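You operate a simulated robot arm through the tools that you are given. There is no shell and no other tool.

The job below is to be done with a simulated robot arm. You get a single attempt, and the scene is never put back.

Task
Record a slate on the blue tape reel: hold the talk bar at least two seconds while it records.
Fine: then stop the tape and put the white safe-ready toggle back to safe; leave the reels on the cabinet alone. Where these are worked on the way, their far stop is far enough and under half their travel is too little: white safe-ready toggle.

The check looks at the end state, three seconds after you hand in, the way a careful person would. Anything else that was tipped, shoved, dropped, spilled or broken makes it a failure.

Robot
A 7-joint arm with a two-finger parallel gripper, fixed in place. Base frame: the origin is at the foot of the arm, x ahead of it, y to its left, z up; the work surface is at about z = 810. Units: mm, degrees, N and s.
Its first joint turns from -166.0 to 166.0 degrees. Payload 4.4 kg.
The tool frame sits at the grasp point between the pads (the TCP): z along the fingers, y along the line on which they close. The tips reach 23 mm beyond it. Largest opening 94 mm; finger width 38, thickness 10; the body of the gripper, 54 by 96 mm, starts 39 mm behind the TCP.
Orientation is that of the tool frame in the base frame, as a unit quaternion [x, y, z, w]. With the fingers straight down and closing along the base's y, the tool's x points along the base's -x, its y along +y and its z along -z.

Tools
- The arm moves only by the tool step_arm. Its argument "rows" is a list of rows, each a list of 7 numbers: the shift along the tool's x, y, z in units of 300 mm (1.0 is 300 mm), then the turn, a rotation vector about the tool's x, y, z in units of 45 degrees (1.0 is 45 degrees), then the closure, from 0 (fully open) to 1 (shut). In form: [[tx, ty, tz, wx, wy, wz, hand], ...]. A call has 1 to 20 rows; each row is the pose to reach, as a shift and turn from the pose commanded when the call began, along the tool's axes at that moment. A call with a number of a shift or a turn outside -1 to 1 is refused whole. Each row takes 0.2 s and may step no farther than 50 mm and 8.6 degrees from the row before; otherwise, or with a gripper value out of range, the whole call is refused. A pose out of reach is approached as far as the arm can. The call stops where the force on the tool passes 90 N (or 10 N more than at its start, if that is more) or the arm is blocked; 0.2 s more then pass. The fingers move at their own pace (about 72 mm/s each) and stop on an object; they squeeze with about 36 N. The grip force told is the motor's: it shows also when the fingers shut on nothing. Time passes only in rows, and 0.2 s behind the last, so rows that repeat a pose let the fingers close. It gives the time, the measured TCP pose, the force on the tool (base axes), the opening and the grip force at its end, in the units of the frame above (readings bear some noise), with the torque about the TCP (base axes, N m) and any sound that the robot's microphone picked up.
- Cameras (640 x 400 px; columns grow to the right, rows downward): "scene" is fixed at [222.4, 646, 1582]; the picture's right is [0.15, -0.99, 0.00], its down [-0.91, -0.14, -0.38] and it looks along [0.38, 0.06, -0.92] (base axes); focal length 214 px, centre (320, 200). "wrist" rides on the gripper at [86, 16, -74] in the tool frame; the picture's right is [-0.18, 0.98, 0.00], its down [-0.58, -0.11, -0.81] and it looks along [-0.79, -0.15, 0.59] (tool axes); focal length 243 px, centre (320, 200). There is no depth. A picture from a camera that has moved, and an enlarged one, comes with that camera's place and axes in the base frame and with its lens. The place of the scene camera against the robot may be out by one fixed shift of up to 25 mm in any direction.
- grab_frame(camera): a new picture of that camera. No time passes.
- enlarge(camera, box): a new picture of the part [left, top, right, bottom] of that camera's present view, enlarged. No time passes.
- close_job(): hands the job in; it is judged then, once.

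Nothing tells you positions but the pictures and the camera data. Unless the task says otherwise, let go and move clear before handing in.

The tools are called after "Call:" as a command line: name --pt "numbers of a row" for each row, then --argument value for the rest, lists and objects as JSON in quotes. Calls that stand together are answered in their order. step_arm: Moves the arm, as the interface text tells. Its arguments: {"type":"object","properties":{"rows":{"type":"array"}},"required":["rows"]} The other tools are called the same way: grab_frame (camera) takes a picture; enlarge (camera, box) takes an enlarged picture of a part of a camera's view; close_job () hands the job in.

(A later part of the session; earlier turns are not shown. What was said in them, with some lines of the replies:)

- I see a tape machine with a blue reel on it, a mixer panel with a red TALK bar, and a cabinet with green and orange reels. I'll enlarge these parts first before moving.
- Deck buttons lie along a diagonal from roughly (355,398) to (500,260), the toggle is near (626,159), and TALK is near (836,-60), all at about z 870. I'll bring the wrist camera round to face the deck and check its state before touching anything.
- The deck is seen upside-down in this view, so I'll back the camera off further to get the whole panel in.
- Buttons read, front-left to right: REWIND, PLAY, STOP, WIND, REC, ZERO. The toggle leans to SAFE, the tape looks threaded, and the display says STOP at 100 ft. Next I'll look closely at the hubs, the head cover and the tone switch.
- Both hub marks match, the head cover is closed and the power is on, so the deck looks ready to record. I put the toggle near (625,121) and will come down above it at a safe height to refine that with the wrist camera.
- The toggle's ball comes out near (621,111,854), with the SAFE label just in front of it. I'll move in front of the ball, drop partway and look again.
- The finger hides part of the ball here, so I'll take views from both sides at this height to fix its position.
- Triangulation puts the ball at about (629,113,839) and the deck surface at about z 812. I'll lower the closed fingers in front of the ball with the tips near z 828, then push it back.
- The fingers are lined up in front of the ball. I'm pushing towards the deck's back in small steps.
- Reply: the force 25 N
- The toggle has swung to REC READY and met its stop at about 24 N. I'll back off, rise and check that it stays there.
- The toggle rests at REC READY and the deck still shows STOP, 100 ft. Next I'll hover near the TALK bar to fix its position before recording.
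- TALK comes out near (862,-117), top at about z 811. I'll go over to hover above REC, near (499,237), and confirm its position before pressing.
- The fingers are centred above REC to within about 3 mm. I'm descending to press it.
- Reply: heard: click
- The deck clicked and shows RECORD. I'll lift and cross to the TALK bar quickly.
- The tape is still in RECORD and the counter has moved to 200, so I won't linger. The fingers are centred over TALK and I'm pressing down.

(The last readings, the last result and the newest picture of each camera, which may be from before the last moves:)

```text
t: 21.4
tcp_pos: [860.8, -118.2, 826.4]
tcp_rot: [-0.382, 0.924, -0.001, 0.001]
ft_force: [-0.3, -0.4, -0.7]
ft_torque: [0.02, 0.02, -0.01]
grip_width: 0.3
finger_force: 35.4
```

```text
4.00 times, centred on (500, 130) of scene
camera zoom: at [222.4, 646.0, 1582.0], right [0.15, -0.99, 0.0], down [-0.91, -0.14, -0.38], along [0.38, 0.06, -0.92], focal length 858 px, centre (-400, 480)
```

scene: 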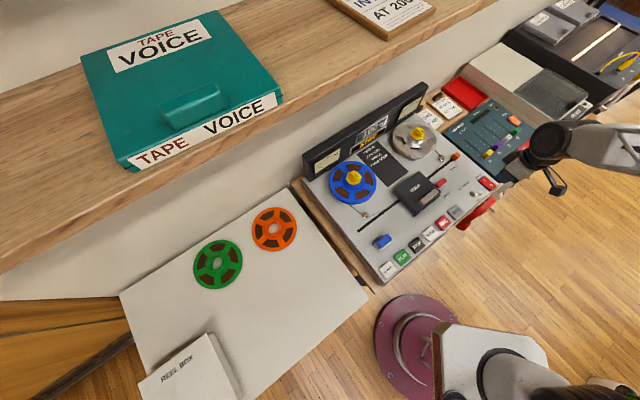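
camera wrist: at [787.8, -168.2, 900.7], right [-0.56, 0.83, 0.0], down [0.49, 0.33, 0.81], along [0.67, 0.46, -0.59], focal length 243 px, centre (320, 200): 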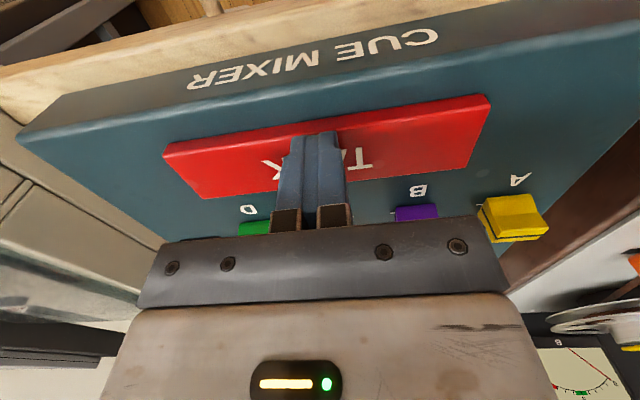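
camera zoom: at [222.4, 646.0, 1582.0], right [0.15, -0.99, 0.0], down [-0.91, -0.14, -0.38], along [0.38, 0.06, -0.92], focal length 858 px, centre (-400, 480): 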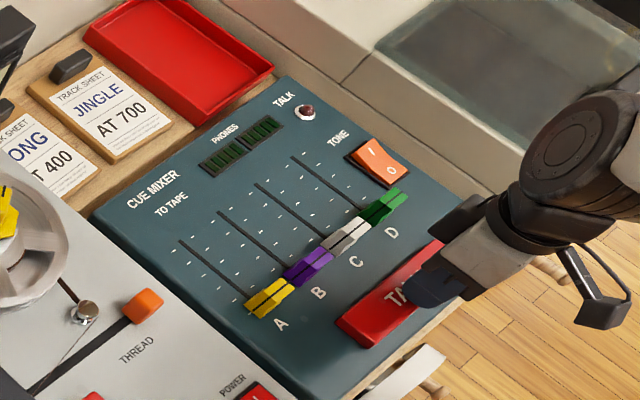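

There's no contact yet, with the tips at about z 803 and the lamp still dark. I'll go a little lower.

Call:
step_arm --pt "0 0 0.02 0 0 0 1" --pt "0 0 0.04 0 0 0 1"

Call:
enlarge --camera "scene" --box '[440, 80, 560, 180]'

Call:
enlarge --camera "wrist" --box '[200, 80, 440, 230]'

```text
t: 22.0
tcp_pos: [860.1, -117.0, 815.9]
tcp_rot: [-0.383, 0.924, -0.001, 0.0]
ft_force: [-6.8, 0.9, 17.6]
ft_torque: [0.05, 0.09, 0.01]
grip_width: 0.2
finger_force: 36.2
heard: click
```

```text
4.00 times, centred on (500, 130) of scene
camera zoom: at [222.4, 646.0, 1582.0], right [0.15, -0.99, 0.0], down [-0.91, -0.14, -0.38], along [0.38, 0.06, -0.92], focal length 858 px, centre (-400, 480)
```

zoom: 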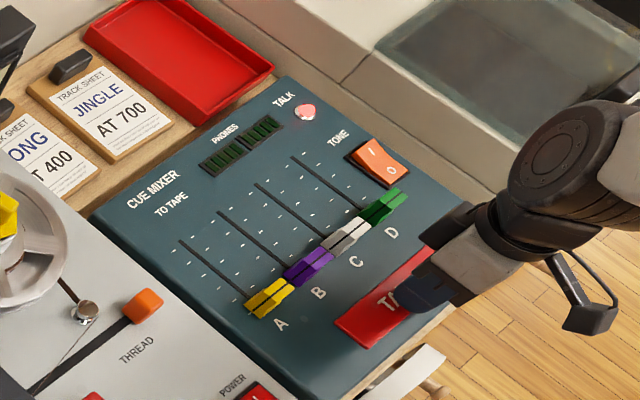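

```text
2.67 times, centred on (320, 155) of wrist
camera zoom: at [788.1, -168.1, 890.4], right [-0.56, 0.83, 0.0], down [0.49, 0.33, 0.81], along [0.67, 0.46, -0.59], focal length 647 px, centre (320, 320)
```

zoom: 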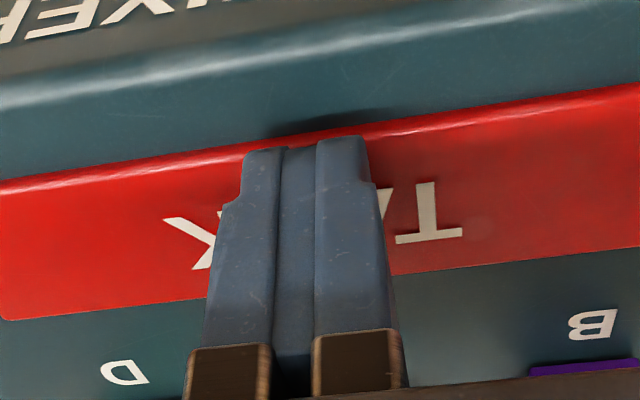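

The TALK lamp is lit and the bar is down. I'm holding it for about 2.8 s.

Call:
step_arm --pt "0 0 0.003 0 0 0 1" --pt "0 0 0.003 0 0 0 1" --pt "0 0 0.003 0 0 0 1" --pt "0 0 0.003 0 0 0 1" --pt "0 0 0.003 0 0 0 1" --pt "0 0 0.003 0 0 0 1" --pt "0 0 0.003 0 0 0 1" --pt "0 0 0.003 0 0 0 1" --pt "0 0 0.003 0 0 0 1" --pt "0 0 0.003 0 0 0 1" --pt "0 0 0.003 0 0 0 1" --pt "0 0 0.003 0 0 0 1" --pt "0 0 0.003 0 0 0 1"

Call:
enlarge --camera "scene" --box '[440, 80, 560, 180]'

Call:
enlarge --camera "scene" --box '[290, 80, 450, 180]'

```text
t: 24.8
tcp_pos: [860.5, -118.5, 814.3]
tcp_rot: [-0.382, 0.924, 0.0, 0.0]
ft_force: [6.5, -0.3, 21.7]
ft_torque: [0.0, -0.2, -0.02]
grip_width: 0.0
finger_force: 36.2
```

```text
4.00 times, centred on (500, 130) of scene
camera zoom: at [222.4, 646.0, 1582.0], right [0.15, -0.99, 0.0], down [-0.91, -0.14, -0.38], along [0.38, 0.06, -0.92], focal length 858 px, centre (-400, 480)
```

zoom: 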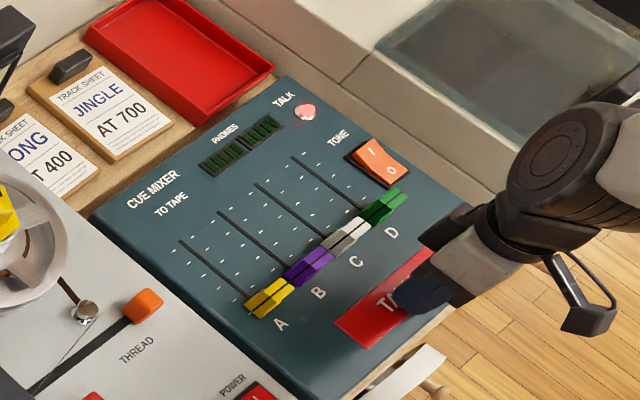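

```text
4.00 times, centred on (370, 130) of scene
camera zoom: at [222.4, 646.0, 1582.0], right [0.15, -0.99, 0.0], down [-0.91, -0.14, -0.38], along [0.38, 0.06, -0.92], focal length 858 px, centre (120, 480)
```

zoom: 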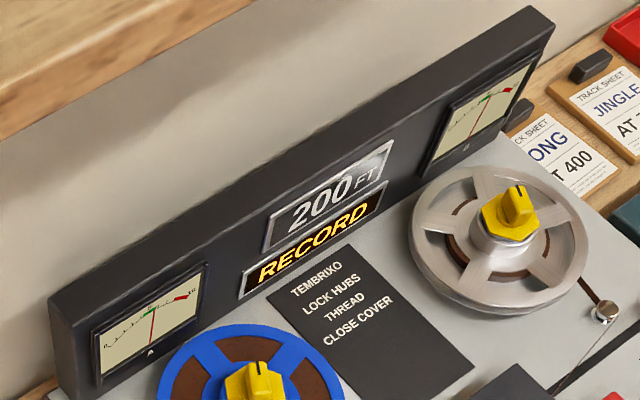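

Both VU meters are moving and RECORD was on through the hold, so the slate is on tape. I'm going to STOP now.

Call:
step_arm --pt "0 0 -0.15 0 0 0 1" --pt "0 0.08 -0.28 0 0 0 1" --pt "0 0.24 -0.29 0 0 0 1" --pt "0 0.4 -0.29 0 0 0 1" --pt "0 0.56 -0.29 0 0 0 1" --pt "0 0.72 -0.29 0 0 0 1" --pt "0 0.88 -0.29 0 0 0 1" --pt "0 1.0 -0.29 0 0 0 1"

Call:
step_arm --pt "0 0.16 0 0 0 0 1" --pt "0 0.32 0 0 0 0 1" --pt "0 0.48 0 0 0 0 1" --pt "0 0.64 0 0 0 0 1" --pt "0 0.8 0 0 0 0 1" --pt "0 0.96 0 0 0 0 1"

Call:
step_arm --pt "0 0.15 0 0 0 0 1" --pt "0 0.197 0.02 0 0 0 1"

Call:
grab_frame --camera "wrist"

```text
t: 26.6
tcp_pos: [646.2, 95.3, 898.4]
tcp_rot: [-0.383, 0.924, 0.0, 0.0]
ft_force: [0.0, 0.2, -0.5]
ft_torque: [-0.04, 0.02, 0.04]
grip_width: 0.0
finger_force: 36.0
```

```text
t: 28.0
tcp_pos: [443.2, 298.3, 900.6]
tcp_rot: [-0.383, 0.924, -0.001, 0.0]
ft_force: [-0.1, -0.4, 0.0]
ft_torque: [-0.01, 0.0, -0.01]
grip_width: 0.0
finger_force: 36.4
```

```text
t: 28.6
tcp_pos: [401.0, 339.8, 894.6]
tcp_rot: [-0.383, 0.924, 0.0, 0.0]
ft_force: [0.2, 0.1, 0.2]
ft_torque: [0.02, 0.01, 0.02]
grip_width: 0.0
finger_force: 36.2
```

```text
taken
camera wrist: at [328.5, 289.2, 969.6], right [-0.56, 0.83, 0.0], down [0.49, 0.33, 0.81], along [0.67, 0.46, -0.59], focal length 243 px, centre (320, 200)
```

wrist: 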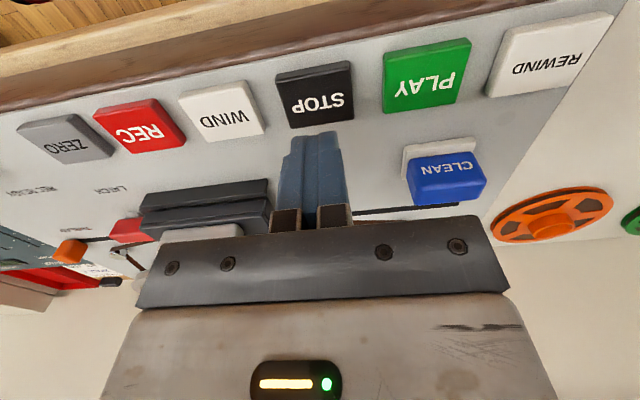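

The tips are centred over STOP. Pressing now.

Call:
step_arm --pt "0 -0.008 0.14 0 0 0 1" --pt "0 -0.008 0.18 0 0 0 1" --pt "0 -0.008 0.19 0 0 0 1"

Call:
enlarge --camera "scene" --box '[290, 80, 450, 180]'

```text
t: 29.4
tcp_pos: [403.9, 337.7, 836.4]
tcp_rot: [-0.382, 0.924, 0.0, 0.0]
ft_force: [-3.3, -2.1, 7.9]
ft_torque: [-0.03, 0.08, -0.05]
grip_width: 0.0
finger_force: 35.7
heard: click
```

```text
4.00 times, centred on (370, 130) of scene
camera zoom: at [222.4, 646.0, 1582.0], right [0.15, -0.99, 0.0], down [-0.91, -0.14, -0.38], along [0.38, 0.06, -0.92], focal length 858 px, centre (120, 480)
```

zoom: 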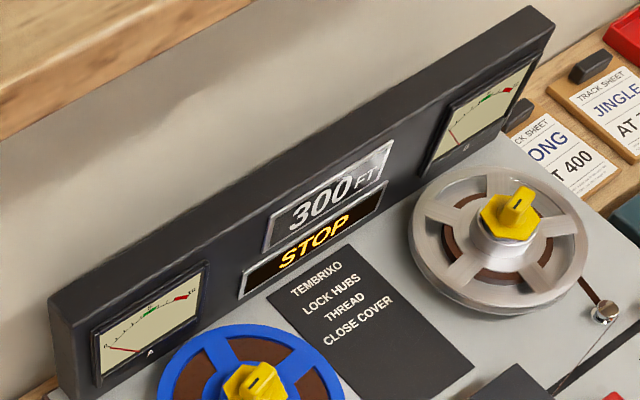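

STOP clicked and the deck shows STOP at 300 ft, short of SONG at 400. I'll move behind the toggle, hover and verify before pushing it back to SAFE.

Call:
step_arm --pt "0 0 -0.12 0 0 0 1" --pt "0 0 -0.27 0 0 0 1" --pt "0 -0.15 -0.3 0 0 0 1" --pt "0 -0.3 -0.3 0 0 0 1" --pt "0 -0.45 -0.3 0 0 0 1" --pt "0 -0.6 -0.3 0 0 0 1" --pt "0 -0.75 -0.3 0 0 0 1" --pt "0 -0.9 -0.3 0 0 0 1"

Call:
step_arm --pt "-0.06 -0.08 0 0 0 0 1" --pt "-0.196 -0.161 0 0 0 0 1" --pt "-0.196 -0.161 0 0 0 0 1"

Call:
grab_frame --camera "wrist"

Call:
enlarge --camera "wrist" --box '[200, 0, 440, 150]'

Call:
enlarge --camera "scene" --box '[430, 130, 530, 220]'

```text
t: 31.2
tcp_pos: [596.3, 147.9, 927.1]
tcp_rot: [-0.383, 0.924, 0.001, 0.0]
ft_force: [0.3, -0.4, -0.1]
ft_torque: [-0.01, -0.01, 0.02]
grip_width: 0.0
finger_force: 35.8
```

```text
t: 32.0
tcp_pos: [672.6, 156.0, 927.5]
tcp_rot: [-0.382, 0.924, 0.0, -0.001]
ft_force: [-0.2, -1.3, -0.3]
ft_torque: [-0.01, -0.03, 0.02]
grip_width: 0.1
finger_force: 35.6
```

```text
taken
camera wrist: at [600.2, 105.7, 1002.1], right [-0.56, 0.83, 0.0], down [0.49, 0.33, 0.81], along [0.67, 0.46, -0.59], focal length 243 px, centre (320, 200)
```

wrist: 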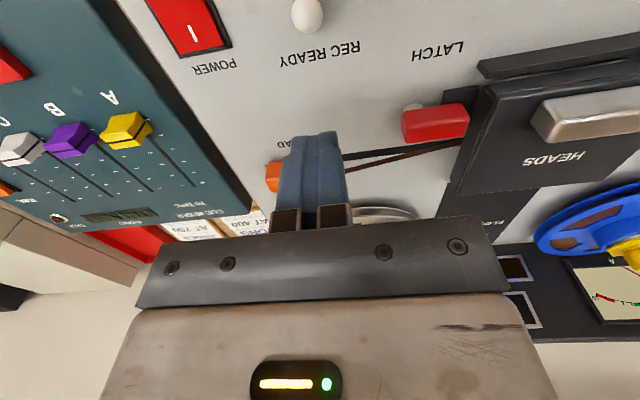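

```text
2.67 times, centred on (320, 75) of wrist
camera zoom: at [600.2, 105.7, 1002.1], right [-0.56, 0.83, 0.0], down [0.49, 0.33, 0.81], along [0.67, 0.46, -0.59], focal length 647 px, centre (320, 533)
```

zoom: 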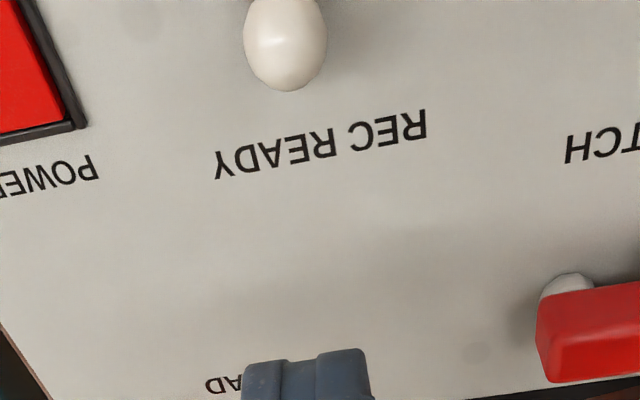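

```text
4.44 times, centred on (480, 175) of scene
camera zoom: at [222.4, 646.0, 1582.0], right [0.15, -0.99, 0.0], down [-0.91, -0.14, -0.38], along [0.38, 0.06, -0.92], focal length 953 px, centre (-391, 311)
```

zoom: 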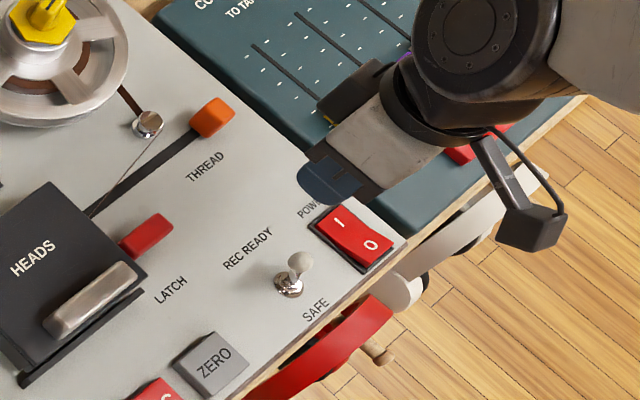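

The ball sits about 39 mm in front of the finger centre, with clearance. I'll descend behind it and then push it forward to SAFE.

Call:
step_arm --pt "0 0 0.12 0 0 0 1" --pt "0 0 0.22 0 0 0 1" --pt "0 0 0.258 0 0 0 1" --pt "0.03 0 0.258 0 0 0 1" --pt "0.05 0 0.258 0 0 0 1" --pt "0.07 0 0.258 0 0 0 1" --pt "0.09 0 0.258 0 0 0 1" --pt "0.105 0 0.258 0 0 0 1"

Call:
enlarge --camera "scene" --box '[430, 150, 530, 220]'

Call:
grab_frame --camera "wrist"

```text
t: 33.8
tcp_pos: [649.7, 132.9, 850.5]
tcp_rot: [-0.383, 0.924, 0.0, 0.0]
ft_force: [3.5, 4.4, -0.3]
ft_torque: [0.12, -0.09, -0.03]
grip_width: 0.0
finger_force: 35.7
```

```text
5.71 times, centred on (480, 185) of scene
camera zoom: at [222.4, 646.0, 1582.0], right [0.15, -0.99, 0.0], down [-0.91, -0.14, -0.38], along [0.38, 0.06, -0.92], focal length 1226 px, centre (-594, 286)
```

zoom: 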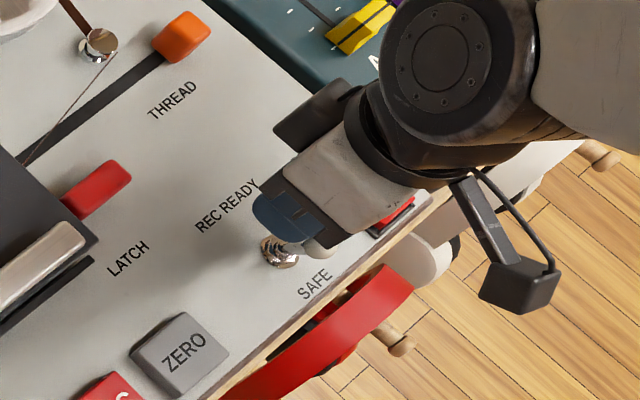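

```text
taken
camera wrist: at [577.1, 82.6, 925.0], right [-0.57, 0.82, 0.0], down [0.49, 0.33, 0.81], along [0.67, 0.46, -0.59], focal length 243 px, centre (320, 200)
```

wrist: 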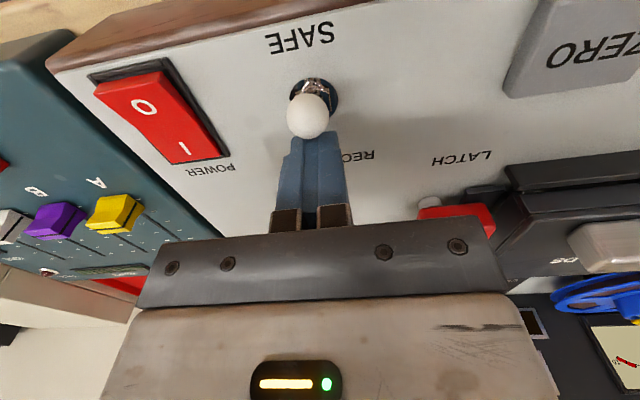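

Force is only about 6 N, so the lever may not be at its front stop yet. I'll push a few mm more.

Call:
step_arm --pt "0.01 0 0 0 0 0 1" --pt "0.018 0 0 0 0 0 1"

Call:
enlarge --camera "scene" --box '[430, 150, 530, 220]'

```text
t: 34.4
tcp_pos: [649.5, 132.9, 852.5]
tcp_rot: [-0.383, 0.924, 0.0, 0.004]
ft_force: [15.5, 24.1, -9.6]
ft_torque: [0.4, -0.42, -0.14]
grip_width: 0.0
finger_force: 35.7
stopped in row 2: the force on the tool passed its limit at 98 N (the readings are from after the stop); the commanded pose is now the measured one
```

```text
5.71 times, centred on (480, 185) of scene
camera zoom: at [222.4, 646.0, 1582.0], right [0.15, -0.99, 0.0], down [-0.91, -0.14, -0.38], along [0.38, 0.06, -0.92], focal length 1226 px, centre (-594, 286)
```

zoom: 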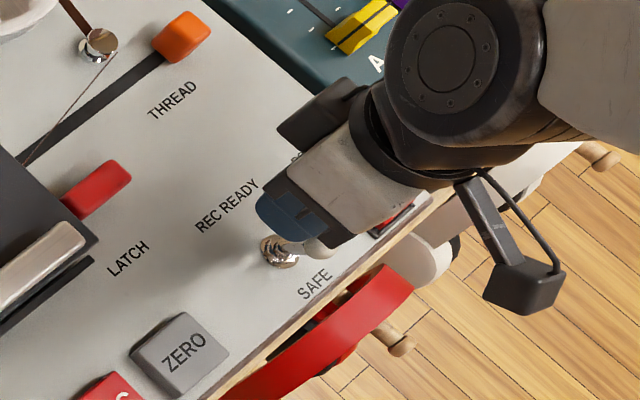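

It hit a hard stop, which is the front end of the toggle's travel. I'll back off, rise and check everything.

Call:
step_arm --pt "-0.05 0 0 0 0 0 1" --pt "-0.09 0 0 0 0 0 1" --pt "-0.09 0 -0.12 0 0 0 1" --pt "-0.09 0 -0.27 0 0 0 1" --pt "-0.09 0 -0.42 0 0 0 1" --pt "-0.09 0 -0.57 0 0 0 1"

Call:
step_arm --pt "0.15 0 -0.05 0 0 0 1" --pt "0.3 0 -0.1 0 0 0 1" --pt "0.45 0 -0.15 0 0 0 1" --pt "0.6 0 -0.2 0 0 0 1"

Call:
grab_frame --camera "scene"

Call:
enlarge --camera "scene" --box '[430, 150, 530, 220]'

Call:
enlarge --camera "scene" --box '[290, 80, 450, 180]'

Call:
enlarge --camera "scene" --box '[440, 80, 560, 180]'

Call:
grab_frame --camera "wrist"

```text
t: 35.8
tcp_pos: [667.5, 149.6, 1024.7]
tcp_rot: [-0.383, 0.924, 0.0, 0.003]
ft_force: [0.1, -0.7, -0.1]
ft_torque: [0.01, 0.0, 0.0]
grip_width: 0.0
finger_force: 36.1
```

```text
t: 36.8
tcp_pos: [537.8, 22.8, 1085.1]
tcp_rot: [-0.383, 0.924, -0.001, 0.003]
ft_force: [0.2, 0.6, 0.6]
ft_torque: [0.02, 0.0, 0.0]
grip_width: 0.0
finger_force: 36.1
```

```text
taken
```

scene: 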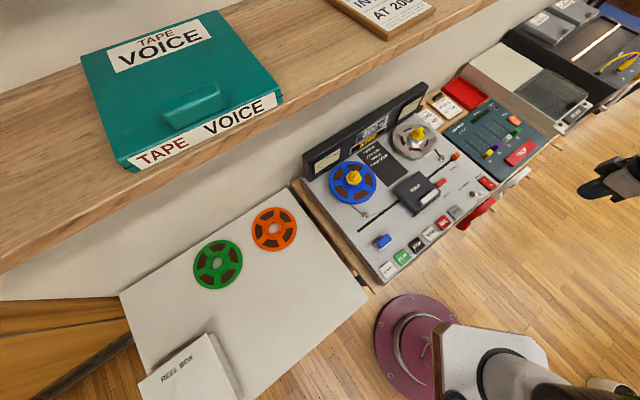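

```text
5.71 times, centred on (480, 185) of scene
camera zoom: at [222.4, 646.0, 1582.0], right [0.15, -0.99, 0.0], down [-0.91, -0.14, -0.38], along [0.38, 0.06, -0.92], focal length 1226 px, centre (-594, 286)
```

zoom: 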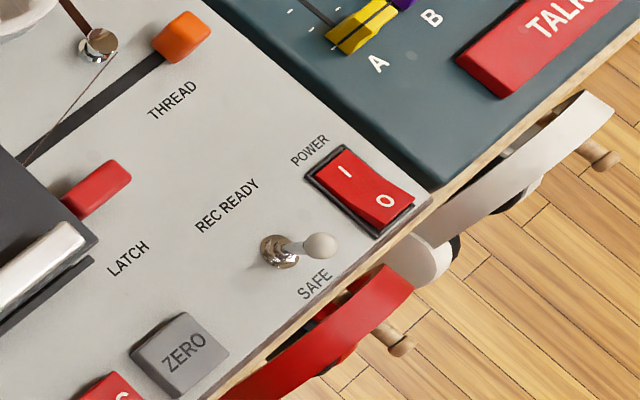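

```text
4.00 times, centred on (370, 130) of scene
camera zoom: at [222.4, 646.0, 1582.0], right [0.15, -0.99, 0.0], down [-0.91, -0.14, -0.38], along [0.38, 0.06, -0.92], focal length 858 px, centre (120, 480)
```

zoom: 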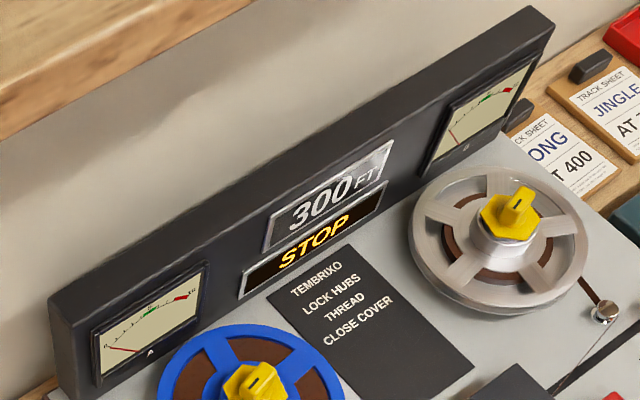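

```text
4.00 times, centred on (500, 130) of scene
camera zoom: at [222.4, 646.0, 1582.0], right [0.15, -0.99, 0.0], down [-0.91, -0.14, -0.38], along [0.38, 0.06, -0.92], focal length 858 px, centre (-400, 480)
```

zoom: 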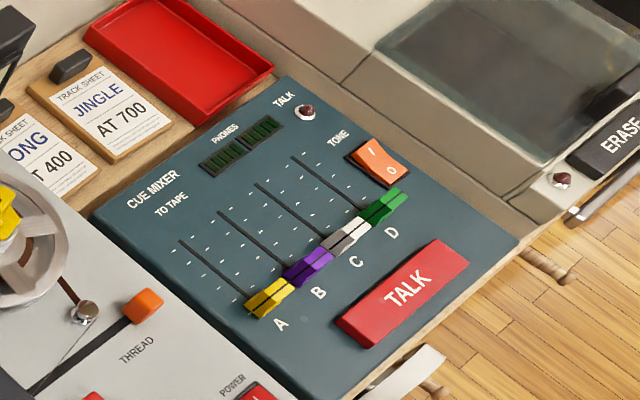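

```text
taken
camera wrist: at [466.2, -28.3, 1158.2], right [-0.57, 0.82, 0.0], down [0.48, 0.33, 0.81], along [0.67, 0.46, -0.59], focal length 243 px, centre (320, 200)
```

wrist: 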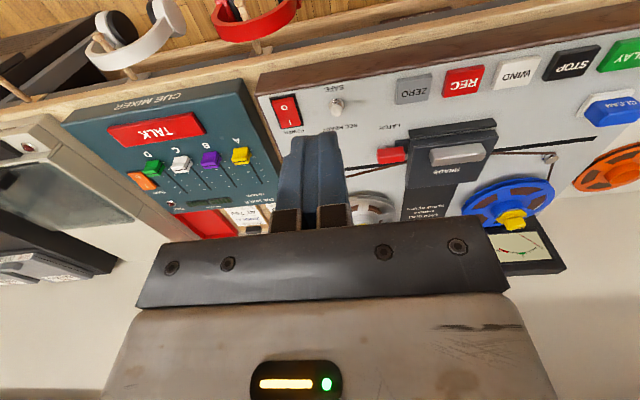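

The toggle is back where it started at SAFE, the deck shows STOP, the TALK lamp is off and the bar is up. The cabinet reels and everything else are undisturbed and the arm is clear, so I'm handing in.

Call:
close_job

```text
The job is handed in.
```

The slate is recorded on the blue reel and the job is handed in. I saw the tape stopped and the white toggle back at SAFE before handing in.

- **Recording:** I set the toggle to REC READY and pressed REC, and the display changed to RECORD. I held the TALK bar for about 2.8 s with its lamp lit and both VU meters moving.
- **Finish:** I pressed STOP, and the display shows STOP at 300 ft. I then pushed the toggle forward to its SAFE stop. That push briefly reached 98 N and halted that move; the toggle looks undamaged.
- **Left alone:** The cabinet reels were not touched, and nothing else was moved.

**Tape used:** The deck was recording the whole time the arm travelled between REC, TALK and STOP. It ran from about 100 ft to 300 ft on the counter. A track sheet on the shelf lists INTRO at 200 ft. If that sheet belongs to the blue reel, the recording has passed over that spot. The counter reads in hundreds, so these positions are rough.
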